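You operate a simulated robot arm through the tools that you are given. There is no shell and no other tool. Be economical: measure what you need, move in short steps, check, and stop when the job is done.

The job below is to be done with a simulated two-armed robot. You get a single attempt, and the scene is never put back.

TASK
Change winder B from navy to red yarn with the main switch off.
Fine: green clip back out through the disc to the empty holder, then yellow clip through the disc into the catch; leave it off.

It is judged by the outcome, as a careful person would: the job done as asked, and still so three seconds after it is handed in. It fails if anything else is knocked over, pushed out of place, dropped, spilled or broken.

THE ROBOT
Two 7-joint arms with two-finger grippers on one trunk, on a base that drives. Base frame: it is fixed to the floor where the robot stands at the start and does not move with it; the origin is under the middle of the robot, x ahead of it, y to its left, z up. Readings come in mm, degrees, newtons and seconds.
The left shoulder is at the start at [60, 179, 1210], the right one opposite. With the tool pointing down near the work surface each hand reaches from about 280 to 680 mm from the robot's upright axis, wherever it stands, measured 20 degrees to its own side. Places, roughly: main switch of winder b [400, 0, 700]; middle clip holder of winder B [1100, -200, 1000]; tension disc knob of winder b [1000, -400, 1000]; tension disc of winder B [1000, -400, 1000]; winder B [700, -300, 500]; yarn catch of winder B [800, -300, 1000]. Payload 1.96 kg a hand.
The tool frame of a hand sits at the grasp point between the pads (the TCP): z along the fingers, y along the line on which they close. The tips reach 20 mm beyond it. The gripper opens to 72 mm. The gripper's body begins 38 mm behind the TCP.
Orientation is told as [roll, pitch, yaw] about the base's x, y, z axes, in that order, counted from this pose: with the fingers straight down and closing along the base's y, the tool's x points along the base's -x, its y along +y and its z along -z.

THE INTERFACE
- The arms move only by the tool play_rows. It takes "left_steps", "right_steps" or both (then of equal length, played together; a hand with none holds still); each is a list that holds one entry, the list of rows, each a list of 7 numbers: the finger opening in mm, from 0 to 72, then the shift along the tool's x, y, z in mm, then the turn, a rotation vector about the tool's x, y, z in degrees. In form: [[[hand, x, y, z, ax, ay, az], ...]]. A call has 1 to 10 rows; each row shifts and turns the commanded pose from where the row before left it, along the tool's axes as they then stand. Each row takes 0.2 s and may step no farther than 50 mm and 8.6 degrees from the row before; otherwise, or with a gripper value out of range, the whole call is refused. Where a pose cannot be reached the arm comes as near as it can. A force on the tool above 40 N (or 10 N above the force at the start of the call, whichever is more), or a blocked arm, ends the call early, and 0.2 s more pass. The fingers move at their own pace (about 153 mm/s each) and stop on an object; they squeeze with about 22 N. The grip force told is the motor's: it shows also when the fingers shut on nothing. Time passes only in rows, and 0.2 s behind the last, so rows that do not move let the fingers close. It gives the time, the measured TCP pose, the force on the tool (base axes), the opening and the grip force at its end, in the units of the frame above (readings bear some noise), with the torque about the TCP (base axes, N m) and any sound that the robot's microphone picked up.
- Cameras (640 x 400 px; columns grow to the right, rows downward): "scene" is now at [4.7, -22.7, 1750.6]; the picture's right is [-0.29, -0.96, 0.00], its down [-0.81, 0.25, -0.54] and it looks along [0.52, -0.16, -0.84] (base axes); focal length 272 px, centre (320, 200). "left" rides on the left gripper at [71, -19, -82] in its tool frame; the picture's right is [0.26, 0.96, 0.00], its down [-0.67, 0.18, -0.72] and it looks along [-0.69, 0.19, 0.70] (tool axes); focal length 280 px, centre (320, 200). "right" rides on the right gripper at [71, 19, -82] in its tool frame; the picture's right is [-0.26, 0.96, 0.00], its down [-0.67, -0.18, -0.72] and it looks along [-0.69, -0.19, 0.70] (tool axes); focal length 280 px, centre (320, 200). There is no depth. A picture from a camera that has moved, and an enlarged one, comes with that camera's place and axes in the base frame and with its lens.
- snapshot(camera): a new picture of that camera. No time passes.
- move_column(by): slides the trunk up (or, below 0, down) by that many mm; the arms and the scene camera ride with it, the base frame stays. It gives what a move gives, with no picture.
- drive_base(legs): drives the robot by 1 to 6 legs, each [ahead, left, turn to the left] in mm, mm and degrees, along the robot's own axes; the way and the turn of a leg run together, so that a leg with both is an arc; at most 1500 mm and 180 degrees a leg. The arms and the cameras ride along, it lands a little off, and it stops where it bumps. It gives what a move gives.
- turn_head(pan, tilt): turns the head with the scene camera to pan (to the left, within 86 degrees either way) and tilt (down, from -29 to 69), counted from straight ahead of the robot. It gives what a move gives.
- zoom(camera, box): a new picture of the part [left, top, right, bottom] of that camera's present view, enlarged. No time passes.
- finish_job(): hands the job in; it is judged then, once.

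Go step by step. Nothing tells you exact positions but the pictures and the camera data: compare them with the known pose of the tool, close in by small moves and look again before you grip or let go. The budget is 120 turns and 108 pictures, counting those below and the enlarged ones. Unless the task says otherwise, let go and move clear before handing in.

The tools are called after "Emit:" by a JSON object that holds its "name" and its "arguments". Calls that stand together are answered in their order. play_rows: Moves the arms, as the interface text tells. Its arguments: {"type":"object","properties":{"left_steps":{"type":"array","items":{"type":"array","items":{"type":"array","items":{"type":"number"}}}},"right_steps":{"type":"array","items":{"type":"array","items":{"type":"array","items":{"type":"number"}}}}},"required":[]} The other tools are called the same way: move_column (by) slides the trunk up or down; drive_base (legs) drives the base; turn_head (pan, tilt) turns the head that bears the scene camera; snapshot (camera) takes a picture; zoom (camera, box) takes an enlarged picture of a part of a camera's view; finish_job () hands the job in.

At the start:

```text
time_s: 0.0
left_ee_pos: [462.5, 32.1, 1263.0]
left_orientation: [-0.1, 0.0, -0.1]
left_ft_force: [-0.1, 1.0, 0.8]
left_wrist_torque: [0.01, 0.02, -0.02]
left_finger_gap: 72.0
left_finger_force: 0.0
right_ee_pos: [362.8, -335.8, 1229.3]
right_orientation: [0.0, 0.0, 0.0]
right_ft_force: [-0.5, 0.2, 0.6]
right_wrist_torque: [0.0, 0.02, 0.02]
right_finger_gap: 72.1
right_finger_force: 0.0
trunk travel left (down, up): [-855.0, 135.0]
robot x, y, heading: [-3.7, -2.1, 0.1]
head pan, tilt: [-16.9, 57.4]
```

scene: 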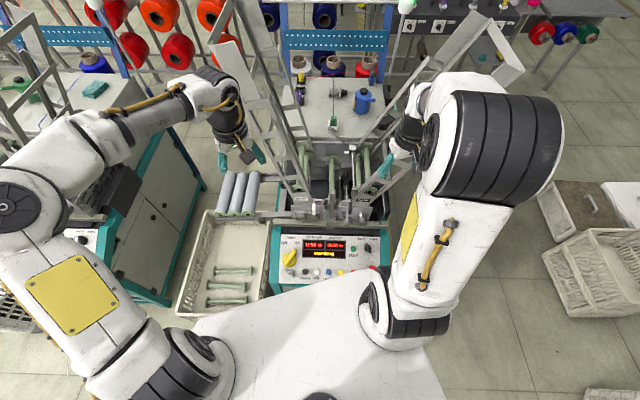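
right: 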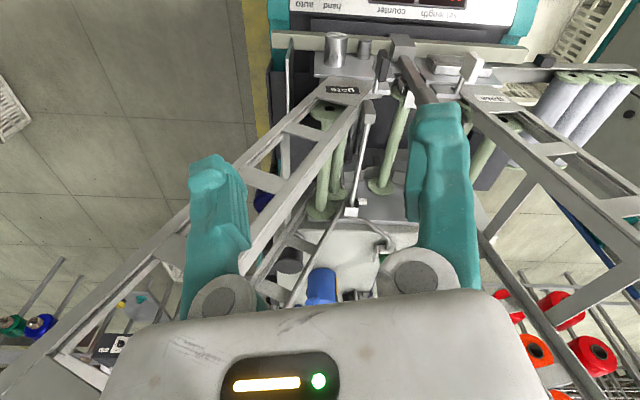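
left: 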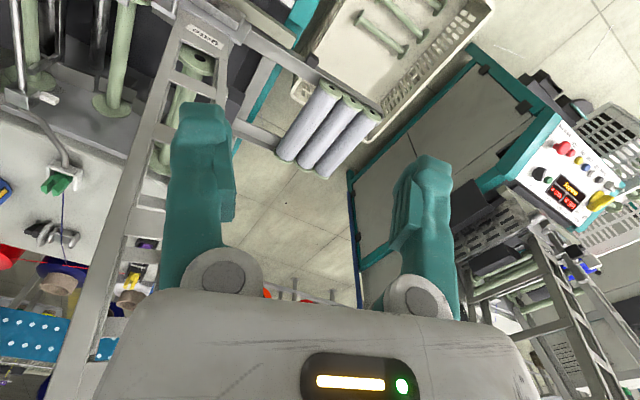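

I see a winder ahead with a control panel (yellow switch, "running?" display), a table top behind it with clips, disc and a blue object. I'll look closer.

Emit:
{"name": "zoom", "arguments": {"camera": "scene", "box": [250, 0, 450, 125]}}

Emit:
{"name": "zoom", "arguments": {"camera": "scene", "box": [250, 180, 410, 280]}}

Emit:
{"name": "zoom", "arguments": {"camera": "left", "box": [0, 100, 200, 400]}}

```text
3.20 times, centred on (350, 62) of scene
camera zoom: at [4.7, -22.7, 1750.6], right [-0.29, -0.96, 0.0], down [-0.81, 0.25, -0.54], along [0.52, -0.16, -0.84], focal length 870 px, centre (224, 640)
```

zoom: 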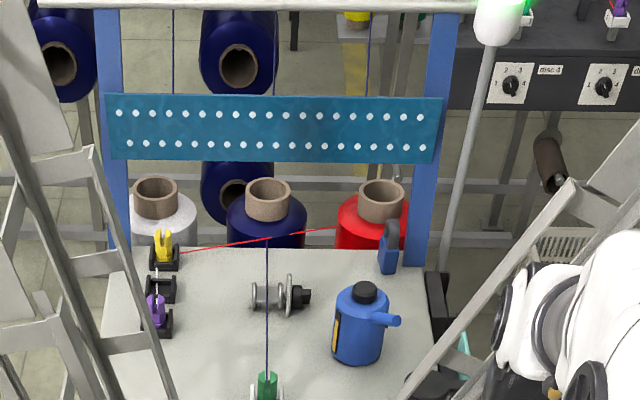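

```text
4.00 times, centred on (330, 230) of scene
camera zoom: at [4.7, -22.7, 1750.6], right [-0.29, -0.96, 0.0], down [-0.81, 0.25, -0.54], along [0.52, -0.16, -0.84], focal length 1087 px, centre (280, 80)
```

zoom: 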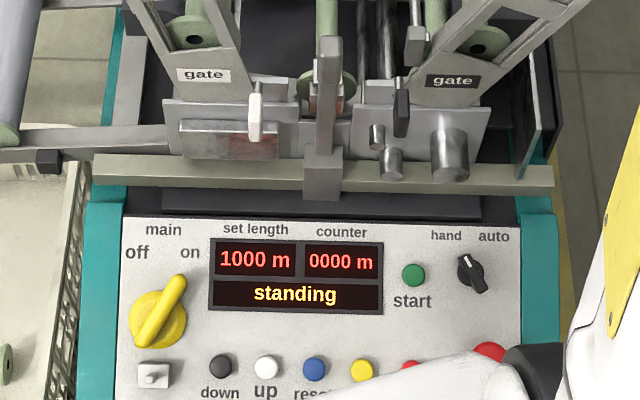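

```text
1.33 times, centred on (100, 250) of left
camera zoom: at [391.3, 12.9, 1345.3], right [-0.26, 0.96, 0.0], down [0.67, 0.18, 0.72], along [0.69, 0.19, -0.7], focal length 374 px, centre (613, 133)
```

zoom: 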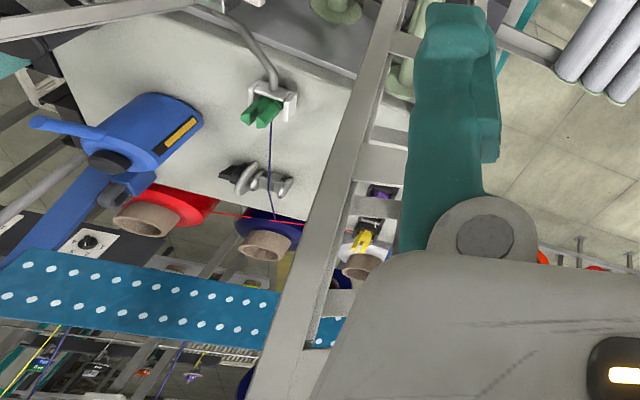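

The main switch is on "on" and must first go to "off"; the clips and disc stand on the rear table. I look around for room on the right of the machine.

Emit:
{"name": "turn_head", "arguments": {"pan": -50, "tilt": 45}}

Emit:
{"name": "snapshot", "arguments": {"camera": "scene"}}

Emit:
{"name": "turn_head", "arguments": {"pan": -17, "tilt": 30}}

Emit:
{"name": "snapshot", "arguments": {"camera": "scene"}}

Emit:
{"name": "turn_head", "arguments": {"pan": 0, "tilt": 69}}

Emit:
{"name": "snapshot", "arguments": {"camera": "scene"}}

```text
time_s: 1.0
left_ee_pos: [462.4, 32.8, 1264.3]
left_orientation: [0.1, 0.0, 0.1]
left_ft_force: [-0.1, -0.2, -0.2]
left_wrist_torque: [0.01, -0.01, 0.0]
left_finger_gap: 71.9
left_finger_force: 0.1
right_ee_pos: [362.4, -336.5, 1228.9]
right_orientation: [0.0, 0.0, 0.1]
right_ft_force: [-0.7, 0.2, -0.7]
right_wrist_torque: [0.0, 0.02, 0.0]
right_finger_gap: 72.1
right_finger_force: 0.0
trunk travel left (down, up): [-855.0, 135.0]
robot x, y, heading: [0.3, -0.5, 0.3]
head pan, tilt: [-50.0, 45.0]
```

```text
101 pictures are left
camera scene: at [-9.5, -64.6, 1766.9], right [-0.77, -0.64, 0.0], down [-0.46, 0.54, -0.71], along [0.45, -0.54, -0.71], focal length 272 px, centre (320, 200)
```

scene: 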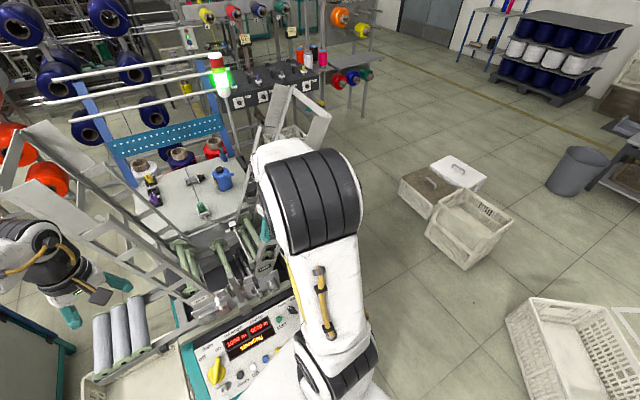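

```text
time_s: 2.0
left_ee_pos: [461.4, 31.9, 1263.7]
left_orientation: [0.0, -0.1, 0.0]
left_ft_force: [-0.2, 0.1, 0.2]
left_wrist_torque: [-0.01, 0.0, 0.0]
left_finger_gap: 72.2
left_finger_force: 0.0
right_ee_pos: [362.6, -335.4, 1228.5]
right_orientation: [0.1, 0.0, -0.2]
right_ft_force: [0.0, -0.7, -0.6]
right_wrist_torque: [-0.02, -0.02, -0.03]
right_finger_gap: 72.1
right_finger_force: 0.0
trunk travel left (down, up): [-855.0, 135.0]
robot x, y, heading: [2.4, -0.4, 0.1]
head pan, tilt: [-17.0, 30.0]
```

```text
100 pictures are left
camera scene: at [24.6, -29.0, 1789.5], right [-0.29, -0.96, 0.0], down [-0.48, 0.15, -0.87], along [0.83, -0.25, -0.5], focal length 272 px, centre (320, 200)
```

scene: 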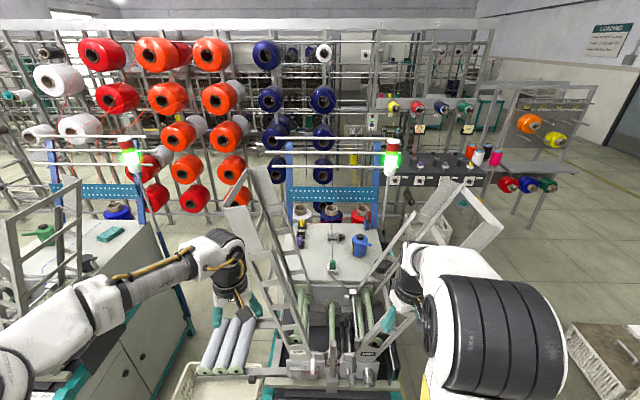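

```text
time_s: 3.0
left_ee_pos: [462.3, 32.2, 1263.0]
left_orientation: [0.0, -0.1, -0.1]
left_ft_force: [0.1, -0.5, 0.3]
left_wrist_torque: [-0.05, 0.02, 0.0]
left_finger_gap: 72.4
left_finger_force: 0.0
right_ee_pos: [363.7, -334.3, 1228.5]
right_orientation: [0.1, 0.0, -0.1]
right_ft_force: [-0.5, -0.5, -1.0]
right_wrist_torque: [0.02, 0.01, 0.03]
right_finger_gap: 72.0
right_finger_force: 0.0
trunk travel left (down, up): [-855.0, 135.0]
robot x, y, heading: [-0.3, 1.0, 0.1]
head pan, tilt: [0.0, 68.8]
```

```text
99 pictures are left
camera scene: at [-5.8, -2.5, 1738.2], right [0.0, -1.0, 0.0], down [-0.93, 0.0, -0.36], along [0.36, 0.0, -0.93], focal length 272 px, centre (320, 200)
```

scene: 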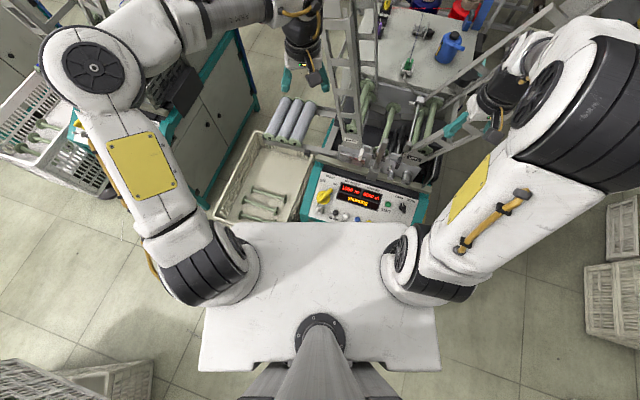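

Right of the machine is open floor. First the switch: I bring the left hand back over it for a look.

Emit:
{"name": "play_rows", "arguments": {"left_steps": [[[72, 20, -25, 20, 0, 0, -8], [72, 20, -15, 40, 0, 0, -8], [72, 20, -10, 45, 0, 0, -8], [72, 0, 0, 45, 0, 0, 0], [72, 0, 0, 45, 0, 0, 0], [72, 0, 0, 45, 0, 0, 0], [72, 0, 0, 45, 0, 0, 0]]]}}

Emit:
{"name": "snapshot", "arguments": {"camera": "left"}}

Emit:
{"name": "snapshot", "arguments": {"camera": "scene"}}

```text
refused: row 3 steps farther than a row can; nothing moved
```

```text
98 pictures are left
camera left: at [391.3, 12.9, 1345.3], right [-0.26, 0.96, 0.0], down [0.67, 0.18, 0.72], along [0.69, 0.19, -0.7], focal length 280 px, centre (320, 200)
```

left: 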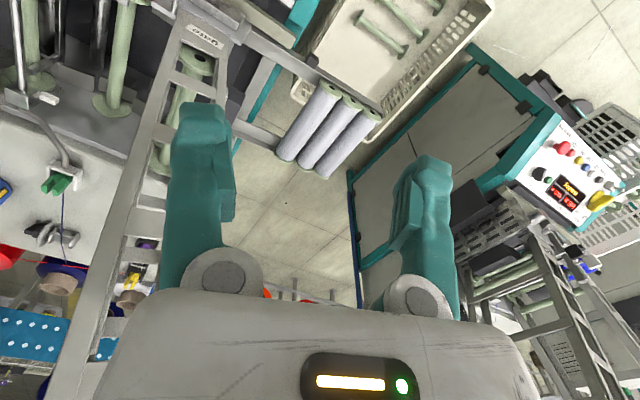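

```text
97 pictures are left
camera scene: at [-5.8, -2.5, 1738.2], right [0.0, -1.0, 0.0], down [-0.93, 0.0, -0.36], along [0.36, 0.0, -0.93], focal length 272 px, centre (320, 200)
```

scene: 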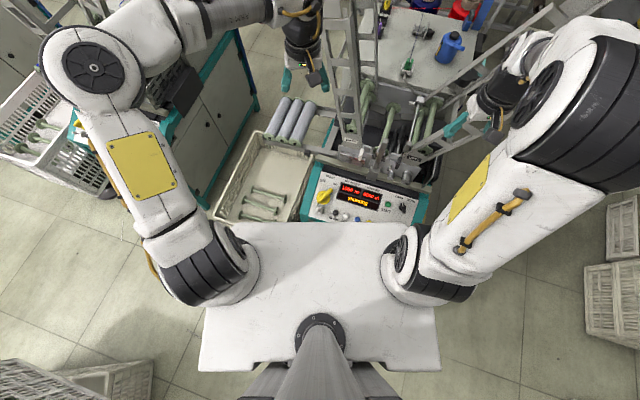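

The step size was too large; I send it in smaller steps.

Emit:
{"name": "play_rows", "arguments": {"left_steps": [[[72, 25, -25, 20, 0, 0, 0], [72, 25, -25, 20, 0, 0, 0], [72, 20, -10, 40, 0, 0, 0], [72, 0, 0, 45, 0, 0, 8], [72, 0, 0, 45, 0, 0, 8], [72, 0, 0, 45, 0, 0, 8], [72, 0, 0, 45, 0, 0, 8], [72, 0, 0, 45, 0, 0, 8], [72, 0, 0, 20, 0, 0, 8]]]}}

Emit:
{"name": "snapshot", "arguments": {"camera": "left"}}

Emit:
{"name": "snapshot", "arguments": {"camera": "scene"}}

```text
time_s: 5.0
left_ee_pos: [392.7, -27.0, 939.6]
left_orientation: [0.0, 0.1, -48.1]
left_ft_force: [0.2, -0.2, 0.2]
left_wrist_torque: [-0.02, -0.02, -0.01]
left_finger_gap: 71.9
left_finger_force: 0.0
right_ee_pos: [362.5, -335.2, 1228.2]
right_orientation: [0.0, 0.0, -0.1]
right_ft_force: [-0.8, -0.5, 0.1]
right_wrist_torque: [0.02, -0.01, 0.02]
right_finger_gap: 72.1
right_finger_force: 0.0
trunk travel left (down, up): [-855.0, 135.0]
robot x, y, heading: [-1.2, 1.8, -0.1]
head pan, tilt: [0.0, 68.8]
```

```text
96 pictures are left
camera left: at [330.7, 13.1, 1020.8], right [0.54, 0.84, 0.0], down [0.59, -0.38, 0.72], along [0.6, -0.39, -0.7], focal length 280 px, centre (320, 200)
```

left: 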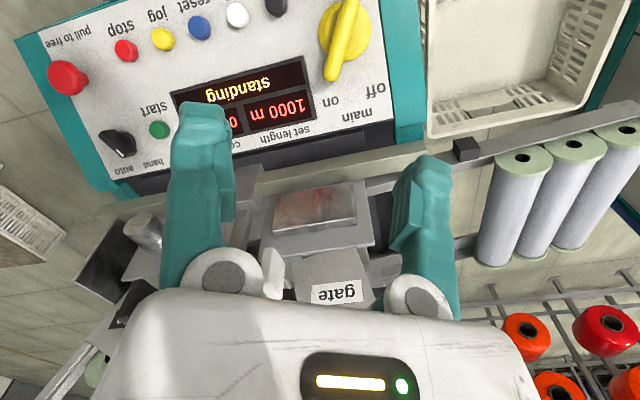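

```text
95 pictures are left
camera scene: at [-6.0, -2.4, 1738.1], right [0.0, -1.0, 0.0], down [-0.93, 0.0, -0.36], along [0.36, 0.0, -0.93], focal length 272 px, centre (320, 200)
```

scene: 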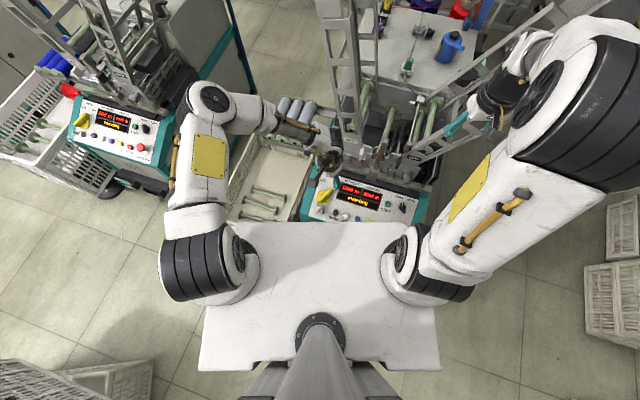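

The knob is below and a bit behind the hand. A magnified look to fix its centre and angle.

Emit:
{"name": "zoom", "arguments": {"camera": "left", "box": [240, 0, 440, 125]}}

Emit:
{"name": "zoom", "arguments": {"camera": "scene", "box": [290, 160, 450, 260]}}

```text
3.20 times, centred on (340, 62) of left
camera zoom: at [330.7, 13.1, 1020.8], right [0.54, 0.84, 0.0], down [0.59, -0.38, 0.72], along [0.6, -0.39, -0.7], focal length 897 px, centre (256, 640)
```

zoom: 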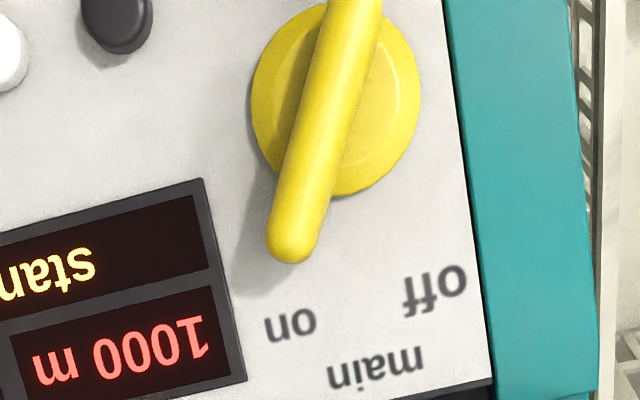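

```text
4.00 times, centred on (370, 210) of scene
camera zoom: at [-6.0, -2.4, 1738.1], right [0.0, -1.0, 0.0], down [-0.93, 0.0, -0.36], along [0.36, 0.0, -0.93], focal length 1087 px, centre (120, 160)
```

zoom: 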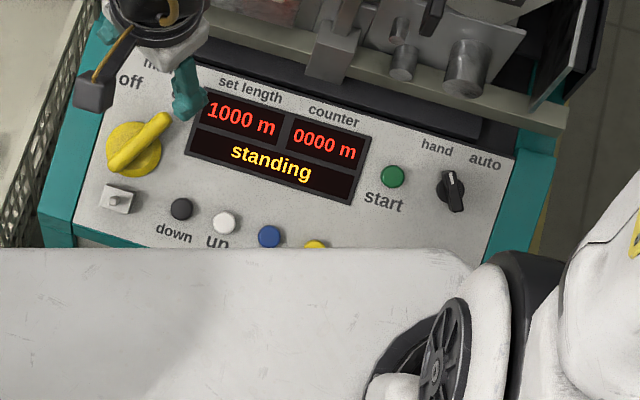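

The knob is a bar about 80 mm long centred near (421,-19,680), heading −43°. I move over it and descend partly.

Emit:
{"name": "play_rows", "arguments": {"left_steps": [[[72, -13, 26, 20, 0, 0, -4], [72, 0, 0, 45, 0, 0, 0], [72, 0, 0, 45, 0, 0, 0], [72, 0, 0, 45, 0, 0, 0], [72, 0, 0, 45, 0, 0, 0]]]}}

Emit:
{"name": "snapshot", "arguments": {"camera": "left"}}

Emit:
{"name": "zoom", "arguments": {"camera": "scene", "box": [290, 160, 450, 260]}}

```text
time_s: 6.2
left_ee_pos: [442.0, -11.5, 749.1]
left_orientation: [1.4, -1.0, -43.5]
left_ft_force: [0.5, -0.5, -0.2]
left_wrist_torque: [-0.05, 0.02, -0.02]
left_finger_gap: 72.1
left_finger_force: 0.1
right_ee_pos: [362.3, -336.2, 1228.3]
right_orientation: [0.0, 0.1, 0.0]
right_ft_force: [0.5, 0.3, -0.3]
right_wrist_torque: [0.0, -0.02, 0.01]
right_finger_gap: 71.9
right_finger_force: 0.0
trunk travel left (down, up): [-855.0, 135.0]
robot x, y, heading: [-2.2, 0.7, 0.2]
head pan, tilt: [0.0, 68.8]
```

```text
92 pictures are left
camera left: at [374.8, 21.7, 829.7], right [0.47, 0.88, 0.02], down [0.59, -0.34, 0.73], along [0.65, -0.34, -0.68], focal length 280 px, centre (320, 200)
```

left: 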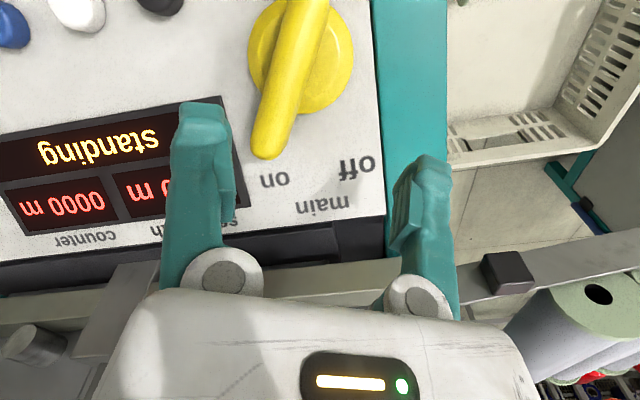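

```text
4.00 times, centred on (370, 210) of scene
camera zoom: at [-6.2, -3.0, 1738.3], right [0.0, -1.0, 0.0], down [-0.93, 0.0, -0.36], along [0.36, 0.0, -0.93], focal length 1087 px, centre (120, 160)
```

zoom: 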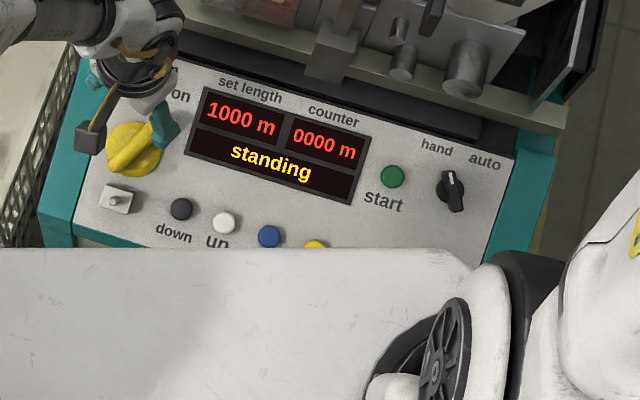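

The arm is near its low limit (pose is off by 20 mm). I raise both hands 100 mm and lower the trunk 150 mm.

Emit:
{"name": "play_rows", "arguments": {"left_steps": [[[72, 0, 0, -45, 0, 0, 0], [72, 0, 0, -45, 0, 0, 0], [72, 0, 0, -45, 0, 0, 0], [72, 0, 0, 0, 0, 0, 0]]], "right_steps": [[[72, 0, 0, -45, 0, 0, 0], [72, 0, 0, -45, 0, 0, 0], [72, 0, 0, -45, 0, 0, 0], [72, 0, 0, 0, 0, 0, 0]]]}}

Emit:
{"name": "move_column", "arguments": {"by": -150}}

Emit:
{"name": "snapshot", "arguments": {"camera": "left"}}

```text
time_s: 7.2
left_ee_pos: [419.2, -15.9, 877.0]
left_orientation: [0.1, 0.1, -44.0]
left_ft_force: [1.2, -0.5, -0.1]
left_wrist_torque: [0.03, 0.01, 0.02]
left_finger_gap: 72.2
left_finger_force: 0.1
right_ee_pos: [352.5, -328.5, 1238.8]
right_orientation: [0.0, -0.1, 0.0]
right_ft_force: [-0.1, 0.8, 0.1]
right_wrist_torque: [-0.03, 0.01, 0.01]
right_finger_gap: 71.6
right_finger_force: 0.0
right hand out of reach, approached as far as the arm can: row 1, 2, 3
trunk travel left (down, up): [-855.0, 135.0]
robot x, y, heading: [1.1, -1.3, -0.1]
head pan, tilt: [0.0, 68.8]
```

```text
time_s: 9.0
left_ee_pos: [419.3, -16.4, 727.6]
left_orientation: [0.0, 0.0, -44.1]
left_ft_force: [-0.2, 0.2, 0.9]
left_wrist_torque: [-0.02, -0.03, -0.01]
left_finger_gap: 72.1
left_finger_force: 0.1
right_ee_pos: [351.8, -329.9, 1090.1]
right_orientation: [-0.1, -0.2, 0.0]
right_ft_force: [-0.3, 1.0, 0.8]
right_wrist_torque: [0.01, -0.03, 0.0]
right_finger_gap: 72.0
right_finger_force: 0.0
trunk travel left (down, up): [-705.0, 285.0]
robot x, y, heading: [-0.6, 2.2, 0.0]
head pan, tilt: [0.0, 68.8]
```

```text
90 pictures are left
camera left: at [355.2, 18.5, 808.4], right [0.48, 0.88, 0.0], down [0.61, -0.34, 0.72], along [0.63, -0.34, -0.7], focal length 280 px, centre (320, 200)
```

left: 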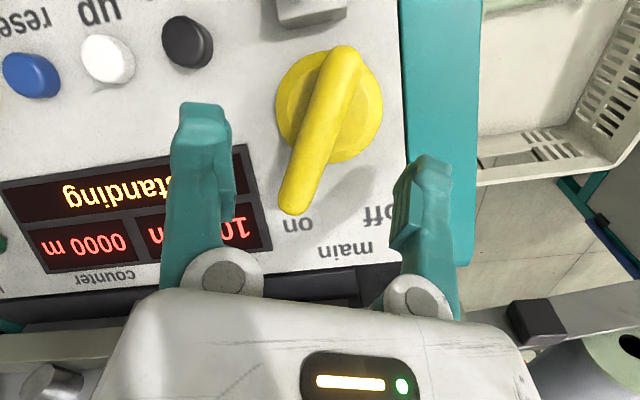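

The bar lies between the fingers; I descend to it, slightly adjusted.

Emit:
{"name": "play_rows", "arguments": {"left_steps": [[[72, -6, 0, 15, 0, 0, 3], [72, 0, 0, 15, 0, 0, 0], [72, 0, 0, 10, 0, 0, 0], [72, 0, 0, 0, 0, 0, 0]]]}}

Emit:
{"name": "snapshot", "arguments": {"camera": "left"}}

Emit:
{"name": "zoom", "arguments": {"camera": "scene", "box": [290, 140, 450, 240]}}

```text
time_s: 10.0
left_ee_pos: [424.0, -20.3, 687.3]
left_orientation: [0.1, -0.1, -47.0]
left_ft_force: [-0.2, 1.0, 13.4]
left_wrist_torque: [0.34, -0.51, 0.07]
left_finger_gap: 72.2
left_finger_force: 0.2
right_ee_pos: [351.3, -327.6, 1090.5]
right_orientation: [-0.1, -0.3, 0.0]
right_ft_force: [0.6, -0.8, -0.3]
right_wrist_torque: [0.02, 0.01, 0.0]
right_finger_gap: 71.7
right_finger_force: 0.1
trunk travel left (down, up): [-705.0, 285.0]
robot x, y, heading: [-0.5, -1.5, 0.2]
head pan, tilt: [0.0, 68.8]
```

```text
89 pictures are left
camera left: at [360.3, 17.9, 769.5], right [0.53, 0.85, 0.0], down [0.59, -0.37, 0.72], along [0.61, -0.38, -0.7], focal length 280 px, centre (320, 200)
```

left: 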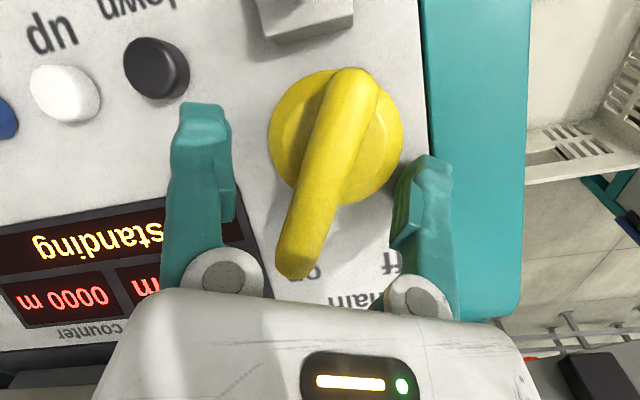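

```text
4.00 times, centred on (370, 190) of scene
camera zoom: at [-7.4, -2.3, 1588.4], right [0.0, -1.0, 0.0], down [-0.93, 0.0, -0.36], along [0.36, 0.0, -0.93], focal length 1087 px, centre (120, 240)
```

zoom: 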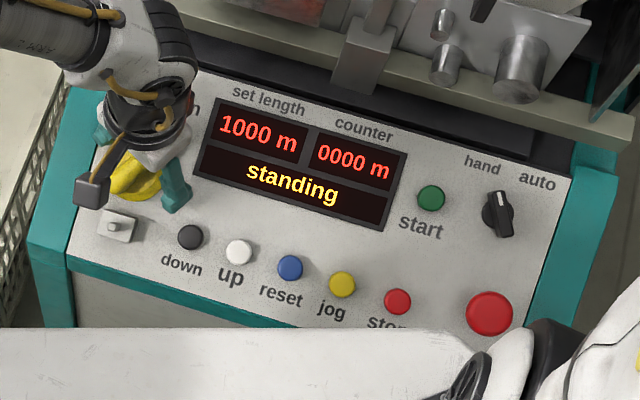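

The fingertip lightly touches the panel and the bar is between the fingers. I lift 4 mm and close.

Emit:
{"name": "play_rows", "arguments": {"left_steps": [[[72, 0, 0, -4, 0, 0, 0], [0, 0, 0, 0, 0, 0, 0], [0, 0, 0, 0, 0, 0, 0], [0, 0, 0, 0, 0, 0, 0]]]}}

Emit:
{"name": "snapshot", "arguments": {"camera": "left"}}

```text
time_s: 11.0
left_ee_pos: [425.1, -19.1, 690.6]
left_orientation: [0.1, 0.1, -47.0]
left_ft_force: [8.6, 9.4, -2.8]
left_wrist_torque: [0.57, -0.54, 0.17]
left_finger_gap: 18.2
left_finger_force: 39.8
right_ee_pos: [352.7, -328.1, 1089.7]
right_orientation: [-0.1, 0.0, 0.1]
right_ft_force: [0.1, -0.4, 0.5]
right_wrist_torque: [0.01, 0.01, -0.01]
right_finger_gap: 72.0
right_finger_force: 0.1
trunk travel left (down, up): [-705.0, 285.0]
robot x, y, heading: [1.4, -0.4, -0.0]
head pan, tilt: [0.0, 68.8]
```

```text
87 pictures are left
camera left: at [362.3, 19.8, 771.9], right [0.53, 0.85, 0.0], down [0.59, -0.37, 0.71], along [0.61, -0.38, -0.7], focal length 280 px, centre (320, 200)
```

left: 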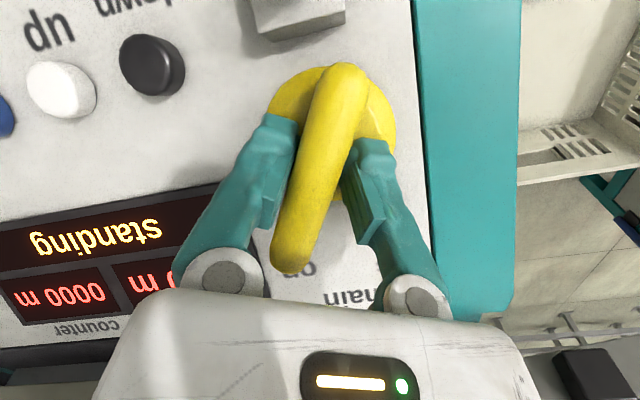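

Gripped. I turn it counterclockwise toward "off".

Emit:
{"name": "play_rows", "arguments": {"left_steps": [[[0, 0, 1, 0, 0, 0, -8], [0, 0, 1, 0, 0, 0, -8], [0, 0, 0, 0, 0, 0, -8], [0, 0, 0, 0, 0, 0, -8], [0, 0, 0, 0, 0, 0, -8], [0, 0, 0, 0, 0, 0, -8], [0, 0, 0, 0, 0, 0, -8]]]}}

Emit:
{"name": "snapshot", "arguments": {"camera": "left"}}

Emit:
{"name": "zoom", "arguments": {"camera": "scene", "box": [290, 140, 450, 240]}}

```text
time_s: 12.2
left_ee_pos: [427.4, -13.6, 689.3]
left_orientation: [0.8, -0.1, -5.1]
left_ft_force: [5.4, 11.7, -10.7]
left_wrist_torque: [-0.25, -0.1, -0.28]
left_finger_gap: 17.4
left_finger_force: 39.9
right_ee_pos: [353.0, -329.8, 1088.4]
right_orientation: [0.0, -0.1, 0.1]
right_ft_force: [-0.3, -0.6, -0.2]
right_wrist_torque: [0.07, 0.0, -0.02]
right_finger_gap: 71.9
right_finger_force: 0.1
trunk travel left (down, up): [-705.0, 285.0]
robot x, y, heading: [-1.0, -2.2, 0.2]
head pan, tilt: [0.0, 68.8]
stopped in row 6 (left hand): the force on the tool passed its limit at 42 N (the readings are from after the stop); the commanded pose is now the measured one
```

```text
86 pictures are left
camera left: at [355.2, -27.7, 770.3], right [-0.18, 0.98, 0.01], down [0.69, 0.11, 0.72], along [0.71, 0.14, -0.7], focal length 280 px, centre (320, 200)
```

left: 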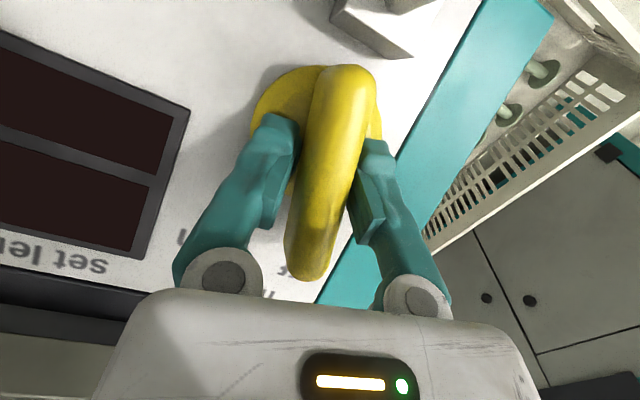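

```text
4.00 times, centred on (370, 190) of scene
camera zoom: at [-4.6, -3.5, 1587.9], right [0.0, -1.0, 0.0], down [-0.93, 0.0, -0.36], along [0.36, 0.0, -0.93], focal length 1087 px, centre (120, 240)
```

zoom: 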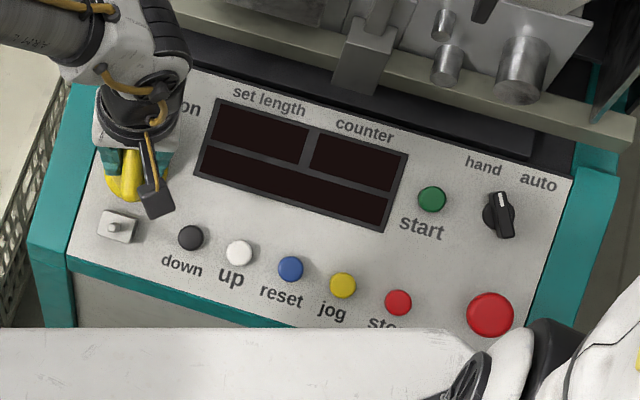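

The display has gone dark, so power is off; I turn a little more to seat it at the stop.

Emit:
{"name": "play_rows", "arguments": {"left_steps": [[[0, 0, 3, -1, 0, 0, -5], [0, 0, 1, 0, 0, 0, -5], [0, 0, 0, 0, 0, 0, -4]]]}}

Emit:
{"name": "snapshot", "arguments": {"camera": "left"}}

```text
time_s: 13.1
left_ee_pos: [426.7, -10.8, 690.7]
left_orientation: [0.3, 0.0, 8.9]
left_ft_force: [6.6, 3.0, -19.0]
left_wrist_torque: [-0.91, 0.74, -0.58]
left_finger_gap: 18.2
left_finger_force: 40.0
right_ee_pos: [354.4, -329.3, 1088.7]
right_orientation: [-0.1, 0.0, 0.0]
right_ft_force: [0.0, -0.8, 0.3]
right_wrist_torque: [-0.01, 0.03, 0.03]
right_finger_gap: 72.0
right_finger_force: 0.1
trunk travel left (down, up): [-705.0, 285.0]
robot x, y, heading: [1.5, -0.7, 0.0]
head pan, tilt: [0.0, 68.8]
```

```text
84 pictures are left
camera left: at [360.5, -41.8, 771.3], right [-0.41, 0.91, 0.01], down [0.64, 0.28, 0.72], along [0.65, 0.3, -0.7], focal length 280 px, centre (320, 200)
```

left: 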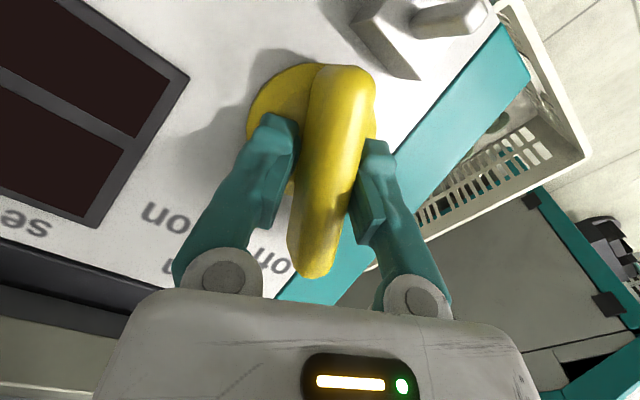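

The switch now points to "off", symmetric to "on". I open and lift clear.

Emit:
{"name": "play_rows", "arguments": {"left_steps": [[[72, 0, 0, 0, 0, 0, 0], [72, 0, 0, 0, 0, 0, 0], [72, 0, 0, -30, 0, 0, 0], [72, 5, 0, -45, 0, 0, 0], [72, 0, 0, -45, 0, 0, 0], [72, 0, 0, -45, 0, 0, 0], [72, 0, 0, -45, 0, 0, 0], [72, 0, 0, -45, 0, 0, 0], [72, 0, 0, -45, 0, 0, 0]]]}}

Emit:
{"name": "zoom", "arguments": {"camera": "scene", "box": [290, 140, 450, 240]}}

```text
time_s: 15.1
left_ee_pos: [423.8, -12.1, 990.8]
left_orientation: [0.4, -0.1, 8.8]
left_ft_force: [0.3, 0.5, 0.4]
left_wrist_torque: [0.0, 0.01, 0.01]
left_finger_gap: 72.2
left_finger_force: 0.0
right_ee_pos: [351.7, -329.2, 1090.0]
right_orientation: [-0.1, -0.2, 0.0]
right_ft_force: [0.1, -0.1, 0.0]
right_wrist_torque: [-0.01, 0.02, 0.01]
right_finger_gap: 72.1
right_finger_force: 0.1
trunk travel left (down, up): [-705.0, 285.0]
robot x, y, heading: [0.2, 2.7, 0.1]
head pan, tilt: [0.0, 68.8]
```

```text
4.00 times, centred on (370, 190) of scene
camera zoom: at [-6.6, -2.1, 1588.0], right [0.0, -1.0, 0.0], down [-0.93, 0.0, -0.36], along [0.36, 0.0, -0.93], focal length 1087 px, centre (120, 240)
```

zoom: 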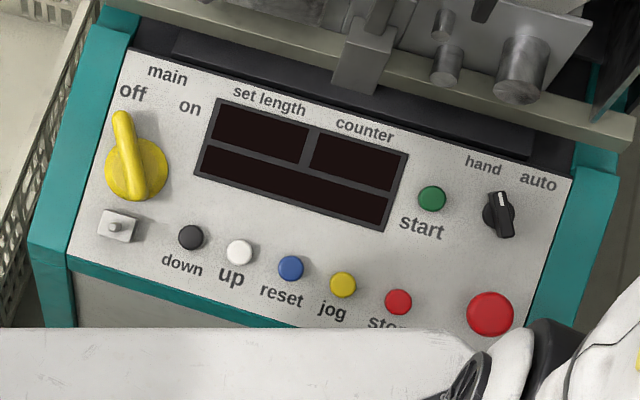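

The switch is off. I raise the trunk, back up a little and strafe right to see the winder's right side.

Emit:
{"name": "move_column", "arguments": {"by": 150}}

Emit:
{"name": "drive_base", "arguments": {"legs": [[-120, 0, 0], [0, -750, 0]]}}

Emit:
{"name": "turn_head", "arguments": {"pan": 10, "tilt": 35}}

Emit:
{"name": "snapshot", "arguments": {"camera": "scene"}}

```text
time_s: 16.8
left_ee_pos: [425.6, -11.7, 1141.5]
left_orientation: [0.4, -0.1, 8.9]
left_ft_force: [0.5, 0.5, -0.7]
left_wrist_torque: [0.01, -0.01, 0.0]
left_finger_gap: 71.9
left_finger_force: 0.1
right_ee_pos: [352.0, -329.8, 1238.8]
right_orientation: [-0.1, -0.1, 0.0]
right_ft_force: [0.2, 0.2, 0.6]
right_wrist_torque: [0.01, -0.05, 0.03]
right_finger_gap: 72.0
right_finger_force: 0.0
trunk travel left (down, up): [-855.0, 135.0]
robot x, y, heading: [-1.3, 0.1, -0.1]
head pan, tilt: [0.0, 68.8]
```

```text
time_s: 21.6
left_ee_pos: [302.0, -745.8, 1141.2]
left_orientation: [0.4, -0.2, 8.1]
left_ft_force: [-0.2, 0.2, 0.3]
left_wrist_torque: [-0.04, 0.0, 0.02]
left_finger_gap: 72.0
left_finger_force: 0.0
right_ee_pos: [225.1, -1059.5, 1239.5]
right_orientation: [-0.1, -0.2, -0.7]
right_ft_force: [-0.7, -0.5, -0.4]
right_wrist_torque: [0.03, 0.01, -0.02]
right_finger_gap: 72.0
right_finger_force: 0.0
trunk travel left (down, up): [-855.0, 135.0]
robot x, y, heading: [-122.7, -724.5, -0.5]
head pan, tilt: [0.0, 68.8]
```

```text
time_s: 22.6
left_ee_pos: [301.0, -745.1, 1141.8]
left_orientation: [0.4, -0.1, 8.2]
left_ft_force: [-0.4, 0.3, -0.8]
left_wrist_torque: [0.02, 0.01, -0.02]
left_finger_gap: 71.9
left_finger_force: 0.1
right_ee_pos: [224.3, -1060.3, 1239.3]
right_orientation: [-0.1, -0.3, -0.5]
right_ft_force: [-0.5, -0.5, 0.4]
right_wrist_torque: [-0.03, -0.02, -0.01]
right_finger_gap: 72.0
right_finger_force: 0.0
trunk travel left (down, up): [-855.0, 135.0]
robot x, y, heading: [-123.5, -726.0, -0.7]
head pan, tilt: [10.0, 35.0]
```

```text
82 pictures are left
camera scene: at [-97.9, -715.2, 1781.7], right [0.16, -0.99, 0.0], down [-0.57, -0.09, -0.82], along [0.81, 0.13, -0.57], focal length 272 px, centre (320, 200)
```

scene: 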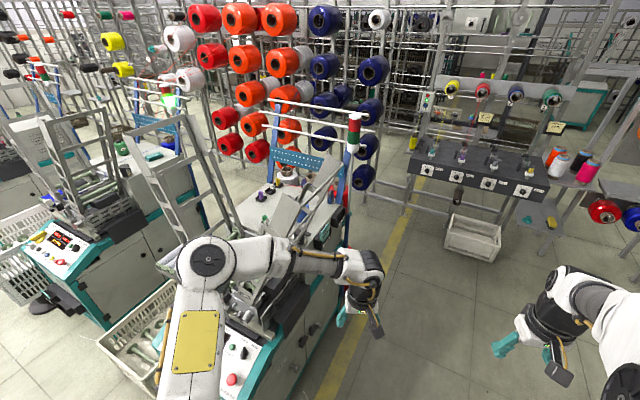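

The right side is clear floor with a yellow line. I zoom to see the right gate.

Emit:
{"name": "zoom", "arguments": {"camera": "scene", "box": [200, 90, 400, 215]}}

```text
3.20 times, centred on (300, 152) of scene
camera zoom: at [-97.9, -715.2, 1781.7], right [0.16, -0.99, 0.0], down [-0.57, -0.09, -0.82], along [0.81, 0.13, -0.57], focal length 870 px, centre (384, 352)
```

zoom: 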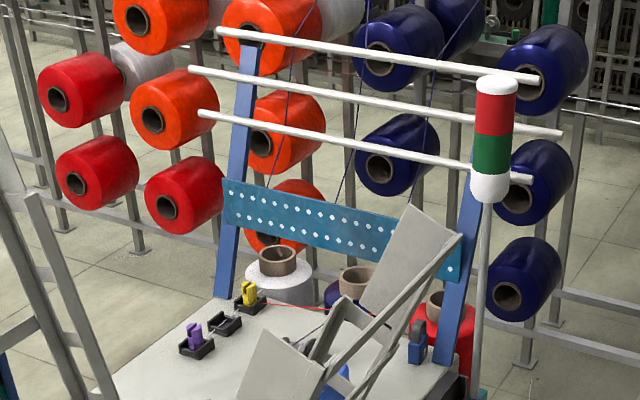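

The right gate leans back to about the table's right edge, but behind it the side is open. I drive to the right side, turn toward the winder, and look.

Emit:
{"name": "drive_base", "arguments": {"legs": [[500, -380, 0], [0, 0, 73]]}}

Emit:
{"name": "turn_head", "arguments": {"pan": -15, "tilt": 40}}

Emit:
{"name": "snapshot", "arguments": {"camera": "scene"}}

```text
time_s: 29.2
left_ee_pos: [509.0, -713.5, 1142.1]
left_orientation: [0.4, -0.1, 80.8]
left_ft_force: [0.0, 0.6, 1.1]
left_wrist_torque: [0.0, -0.03, 0.0]
left_finger_gap: 72.0
left_finger_force: 0.0
right_ee_pos: [788.3, -881.0, 1239.4]
right_orientation: [-0.1, -0.2, 71.9]
right_ft_force: [-0.6, -0.3, -0.2]
right_wrist_torque: [0.04, 0.02, 0.0]
right_finger_gap: 71.6
right_finger_force: 0.1
trunk travel left (down, up): [-855.0, 135.0]
robot x, y, heading: [365.4, -1113.1, 72.0]
head pan, tilt: [10.0, 35.0]
```

```text
time_s: 30.1
left_ee_pos: [509.4, -714.2, 1141.2]
left_orientation: [0.4, -0.1, 80.7]
left_ft_force: [0.0, -0.6, -0.2]
left_wrist_torque: [0.02, -0.02, -0.03]
left_finger_gap: 72.1
left_finger_force: 0.1
right_ee_pos: [786.5, -881.0, 1238.9]
right_orientation: [-0.1, -0.1, 71.9]
right_ft_force: [0.5, -0.8, 0.5]
right_wrist_torque: [0.01, 0.02, 0.01]
right_finger_gap: 72.1
right_finger_force: 0.0
trunk travel left (down, up): [-855.0, 135.0]
robot x, y, heading: [362.4, -1111.5, 71.9]
head pan, tilt: [-15.0, 40.0]
```

```text
80 pictures are left
camera scene: at [390.3, -1101.4, 1774.2], right [0.84, -0.55, 0.0], down [-0.35, -0.54, -0.77], along [0.42, 0.64, -0.64], focal length 272 px, centre (320, 200)
```

scene: 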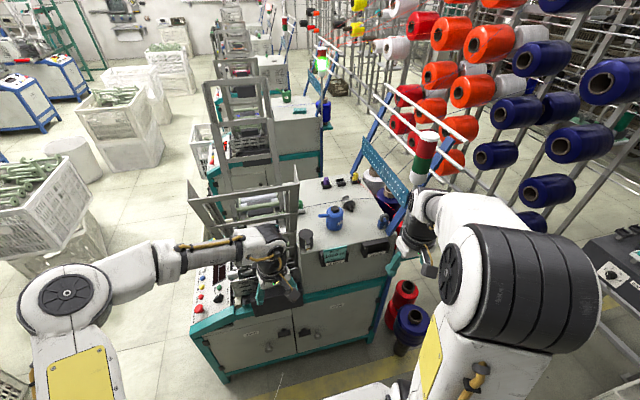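

I now see the table from the side, with spare cones on the floor at the rear corner to avoid. Zoom on the table.

Emit:
{"name": "zoom", "arguments": {"camera": "scene", "box": [180, 150, 420, 300]}}

Emit:
{"name": "zoom", "arguments": {"camera": "scene", "box": [280, 160, 400, 235]}}

```text
2.67 times, centred on (300, 225) of scene
camera zoom: at [390.3, -1101.4, 1774.2], right [0.84, -0.55, 0.0], down [-0.35, -0.54, -0.77], along [0.42, 0.64, -0.64], focal length 725 px, centre (373, 133)
```

zoom: 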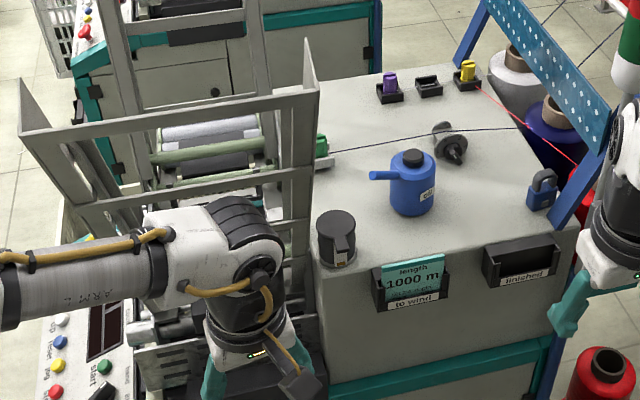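

```text
5.33 times, centred on (340, 198) of scene
camera zoom: at [390.3, -1101.4, 1774.2], right [0.84, -0.55, 0.0], down [-0.35, -0.54, -0.77], along [0.42, 0.64, -0.64], focal length 1449 px, centre (213, 213)
```

zoom: 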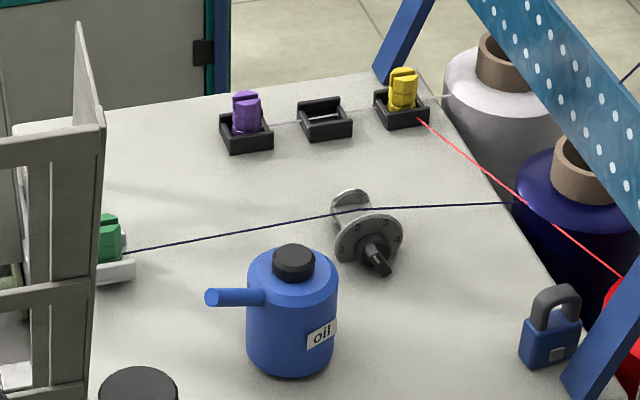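

The gate occupies u 550–790 only, so the rear of the table is open. I tuck the left hand in and raise the trunk before driving closer.

Emit:
{"name": "play_rows", "arguments": {"left_steps": [[[72, 15, 38, 0, 0, 0, 0], [72, 15, 38, 0, 0, 0, 0], [72, 15, 38, 0, 0, 0, 0], [72, 15, 38, 0, 0, 0, 0], [72, 15, 38, 0, 0, 0, 0], [72, 15, 38, 0, 0, 0, 0], [72, 0, 0, 0, 0, 0, 0]]]}}

Emit:
{"name": "move_column", "arguments": {"by": 100}}

Emit:
{"name": "drive_base", "arguments": {"legs": [[0, 0, -34], [250, -70, 0]]}}

Emit:
{"name": "turn_head", "arguments": {"pan": 25, "tilt": 45}}

Emit:
{"name": "snapshot", "arguments": {"camera": "scene"}}

```text
time_s: 31.7
left_ee_pos: [269.0, -767.1, 1142.8]
left_orientation: [0.4, -0.2, 80.5]
left_ft_force: [0.3, -1.1, 0.3]
left_wrist_torque: [-0.04, -0.01, -0.02]
left_finger_gap: 72.1
left_finger_force: 0.0
right_ee_pos: [787.5, -880.7, 1238.7]
right_orientation: [0.0, -0.2, 71.9]
right_ft_force: [0.7, -0.1, -0.4]
right_wrist_torque: [0.02, 0.02, 0.01]
right_finger_gap: 72.1
right_finger_force: 0.1
trunk travel left (down, up): [-855.0, 135.0]
robot x, y, heading: [367.0, -1113.7, 71.8]
head pan, tilt: [-15.0, 40.0]
```

```text
time_s: 33.0
left_ee_pos: [268.6, -765.9, 1243.5]
left_orientation: [0.5, -0.1, 80.7]
left_ft_force: [1.0, 0.7, 0.3]
left_wrist_torque: [0.0, 0.01, 0.01]
left_finger_gap: 72.1
left_finger_force: 0.1
right_ee_pos: [788.0, -881.4, 1339.8]
right_orientation: [-0.1, -0.2, 71.9]
right_ft_force: [-0.2, -0.4, 0.5]
right_wrist_torque: [-0.01, -0.01, -0.02]
right_finger_gap: 71.9
right_finger_force: 0.1
trunk travel left (down, up): [-955.0, 35.0]
robot x, y, heading: [365.4, -1115.9, 71.8]
head pan, tilt: [-15.0, 40.0]
```

```text
time_s: 36.6
left_ee_pos: [721.1, -669.8, 1243.0]
left_orientation: [0.4, -0.2, 46.9]
left_ft_force: [-0.6, -0.6, 0.1]
left_wrist_torque: [0.0, -0.05, 0.02]
left_finger_gap: 72.1
left_finger_force: 0.0
right_ee_pos: [1085.8, -1054.7, 1339.5]
right_orientation: [-0.1, -0.3, 37.9]
right_ft_force: [0.3, 0.1, 1.1]
right_wrist_torque: [0.01, -0.01, -0.02]
right_finger_gap: 72.2
right_finger_force: 0.1
trunk travel left (down, up): [-955.0, 35.0]
robot x, y, heading: [608.1, -1009.5, 38.0]
head pan, tilt: [-15.0, 40.0]
```

```text
time_s: 37.6
left_ee_pos: [721.8, -668.9, 1242.3]
left_orientation: [0.3, -0.2, 46.8]
left_ft_force: [-0.1, 0.2, 0.1]
left_wrist_torque: [-0.02, -0.03, 0.01]
left_finger_gap: 72.0
left_finger_force: 0.0
right_ee_pos: [1086.8, -1054.0, 1338.8]
right_orientation: [0.0, -0.2, 37.9]
right_ft_force: [0.2, -0.5, 0.0]
right_wrist_torque: [-0.02, 0.02, 0.02]
right_finger_gap: 71.7
right_finger_force: 0.0
trunk travel left (down, up): [-955.0, 35.0]
robot x, y, heading: [609.5, -1009.7, 37.7]
head pan, tilt: [25.0, 45.0]
```

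```text
77 pictures are left
camera scene: at [595.4, -977.5, 1867.0], right [0.89, -0.46, 0.0], down [-0.32, -0.63, -0.71], along [0.32, 0.63, -0.71], focal length 272 px, centre (320, 200)
```

scene: 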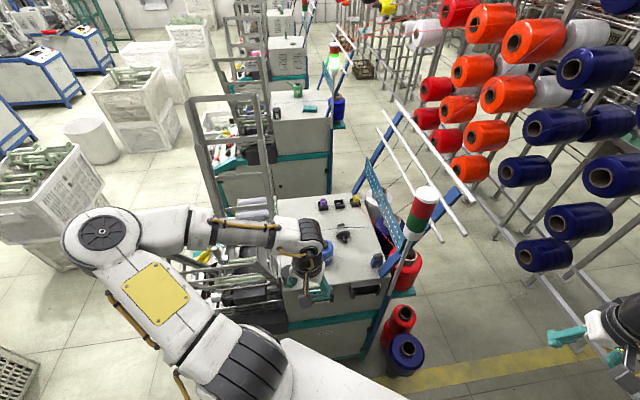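

The left elbow swings out wide, near the gate's top. I check closeness before moving further.

Emit:
{"name": "zoom", "arguments": {"camera": "scene", "box": [60, 180, 420, 400]}}

Emit:
{"name": "snapshot", "arguments": {"camera": "left"}}

```text
1.78 times, centred on (240, 290) of scene
camera zoom: at [595.4, -977.5, 1867.0], right [0.89, -0.46, 0.0], down [-0.32, -0.63, -0.71], along [0.32, 0.63, -0.71], focal length 483 px, centre (462, 40)
```

zoom: 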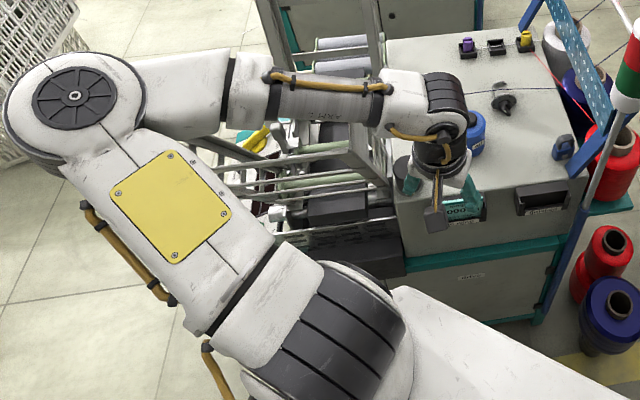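

```text
75 pictures are left
camera left: at [687.1, -735.0, 1324.3], right [-0.88, 0.47, 0.01], down [0.33, 0.61, 0.72], along [0.33, 0.64, -0.7], focal length 280 px, centre (320, 200)
```

left: 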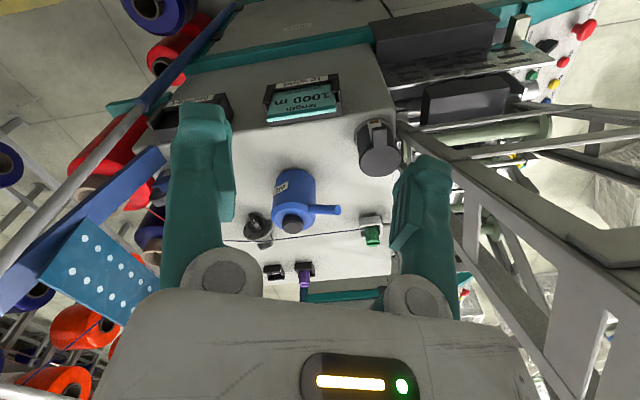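

The forearm hovers over the gate. I reverse the same way out, then shift to the rear where the gate isn't.

Emit:
{"name": "drive_base", "arguments": {"legs": [[-250, 70, 0], [220, -315, 0]]}}

Emit:
{"name": "turn_head", "arguments": {"pan": 40, "tilt": 45}}

Emit:
{"name": "snapshot", "arguments": {"camera": "scene"}}

```text
time_s: 41.5
left_ee_pos: [852.1, -882.6, 1242.5]
left_orientation: [0.3, -0.1, 46.6]
left_ft_force: [-0.1, 0.2, -0.8]
left_wrist_torque: [-0.01, 0.03, 0.02]
left_finger_gap: 71.8
left_finger_force: 0.0
right_ee_pos: [1217.5, -1268.6, 1340.8]
right_orientation: [-0.1, -0.3, 37.8]
right_ft_force: [-0.4, -0.1, -0.3]
right_wrist_torque: [-0.03, 0.0, -0.04]
right_finger_gap: 72.0
right_finger_force: 0.0
trunk travel left (down, up): [-955.0, 35.0]
robot x, y, heading: [743.8, -1223.0, 37.9]
head pan, tilt: [25.0, 45.0]
```

```text
time_s: 42.3
left_ee_pos: [855.1, -883.6, 1242.3]
left_orientation: [0.4, -0.1, 46.5]
left_ft_force: [0.4, -0.8, -0.1]
left_wrist_torque: [0.01, 0.0, 0.04]
left_finger_gap: 72.0
left_finger_force: 0.0
right_ee_pos: [1219.4, -1269.6, 1339.2]
right_orientation: [-0.1, -0.2, 37.7]
right_ft_force: [0.5, 0.2, -0.7]
right_wrist_torque: [0.0, 0.02, 0.04]
right_finger_gap: 72.1
right_finger_force: 0.2
trunk travel left (down, up): [-955.0, 35.0]
robot x, y, heading: [738.8, -1221.4, 37.4]
head pan, tilt: [40.0, 45.0]
```

```text
74 pictures are left
camera scene: at [708.3, -1183.8, 1867.0], right [0.98, -0.21, 0.0], down [-0.15, -0.69, -0.71], along [0.15, 0.69, -0.71], focal length 272 px, centre (320, 200)
```

scene: 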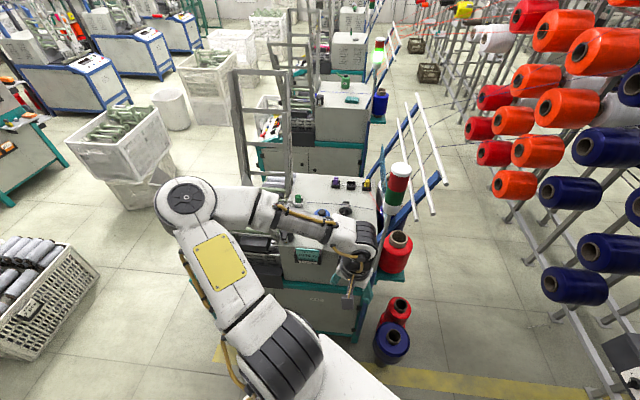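

From here I turn further right so the left arm works sideways over the table, with its elbow away from the gate, and shift the hand left.

Emit:
{"name": "drive_base", "arguments": {"legs": [[0, 0, -28]]}}

Emit:
{"name": "play_rows", "arguments": {"left_steps": [[[72, 27, 41, 0, 0, 0, 0], [72, 27, 41, 0, 0, 0, 0], [72, 27, 41, 0, 0, 0, 0], [72, 0, 0, 0, 0, 0, 0]]]}}

Emit:
{"name": "turn_head", "arguments": {"pan": 65, "tilt": 45}}

Emit:
{"name": "snapshot", "arguments": {"camera": "scene"}}

```text
time_s: 44.1
left_ee_pos: [998.8, -974.1, 1242.4]
left_orientation: [0.4, -0.1, 19.1]
left_ft_force: [0.2, -0.2, -0.2]
left_wrist_torque: [0.0, 0.01, -0.01]
left_finger_gap: 71.9
left_finger_force: 0.1
right_ee_pos: [1144.7, -1484.8, 1340.1]
right_orientation: [-0.1, -0.2, 10.1]
right_ft_force: [0.4, -0.3, -0.8]
right_wrist_torque: [0.01, 0.01, 0.02]
right_finger_gap: 71.7
right_finger_force: 0.1
trunk travel left (down, up): [-955.0, 35.0]
robot x, y, heading: [741.5, -1223.6, 10.0]
head pan, tilt: [40.0, 45.0]
```

```text
time_s: 45.1
left_ee_pos: [921.7, -858.1, 1246.7]
left_orientation: [0.4, 0.0, 19.0]
left_ft_force: [0.2, 0.3, -0.7]
left_wrist_torque: [0.02, -0.01, -0.01]
left_finger_gap: 72.1
left_finger_force: 0.1
left hand out of reach, approached as far as the arm can: row 1, 2, 3
right_ee_pos: [1144.3, -1484.8, 1339.6]
right_orientation: [-0.1, -0.2, 10.2]
right_ft_force: [0.6, -0.3, -0.5]
right_wrist_torque: [0.02, 0.01, 0.02]
right_finger_gap: 72.2
right_finger_force: 0.0
trunk travel left (down, up): [-955.0, 35.0]
robot x, y, heading: [739.3, -1224.2, 10.0]
head pan, tilt: [40.0, 45.0]
```

```text
time_s: 46.0
left_ee_pos: [920.9, -857.7, 1245.8]
left_orientation: [0.4, 0.1, 19.1]
left_ft_force: [-1.5, 0.0, -0.2]
left_wrist_torque: [0.0, 0.02, 0.01]
left_finger_gap: 71.8
left_finger_force: 0.0
right_ee_pos: [1144.5, -1486.1, 1339.5]
right_orientation: [0.0, -0.3, 10.2]
right_ft_force: [-0.5, 0.2, 0.9]
right_wrist_torque: [0.04, 0.0, 0.02]
right_finger_gap: 72.1
right_finger_force: 0.0
trunk travel left (down, up): [-955.0, 35.0]
robot x, y, heading: [741.0, -1225.8, 10.4]
head pan, tilt: [65.0, 45.0]
```

```text
73 pictures are left
camera scene: at [699.1, -1158.1, 1867.0], right [0.97, -0.26, 0.0], down [-0.18, -0.68, -0.71], along [0.18, 0.68, -0.71], focal length 272 px, centre (320, 200)
```

scene: 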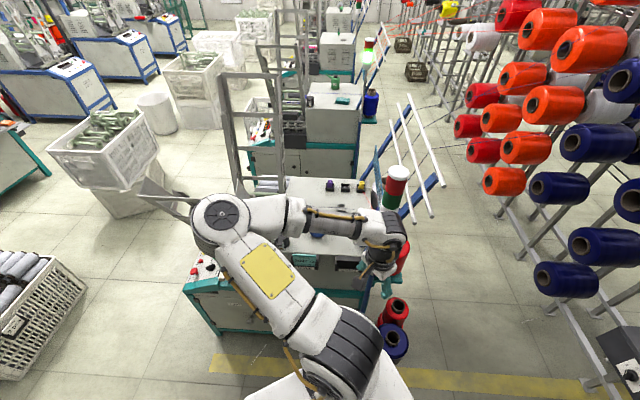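

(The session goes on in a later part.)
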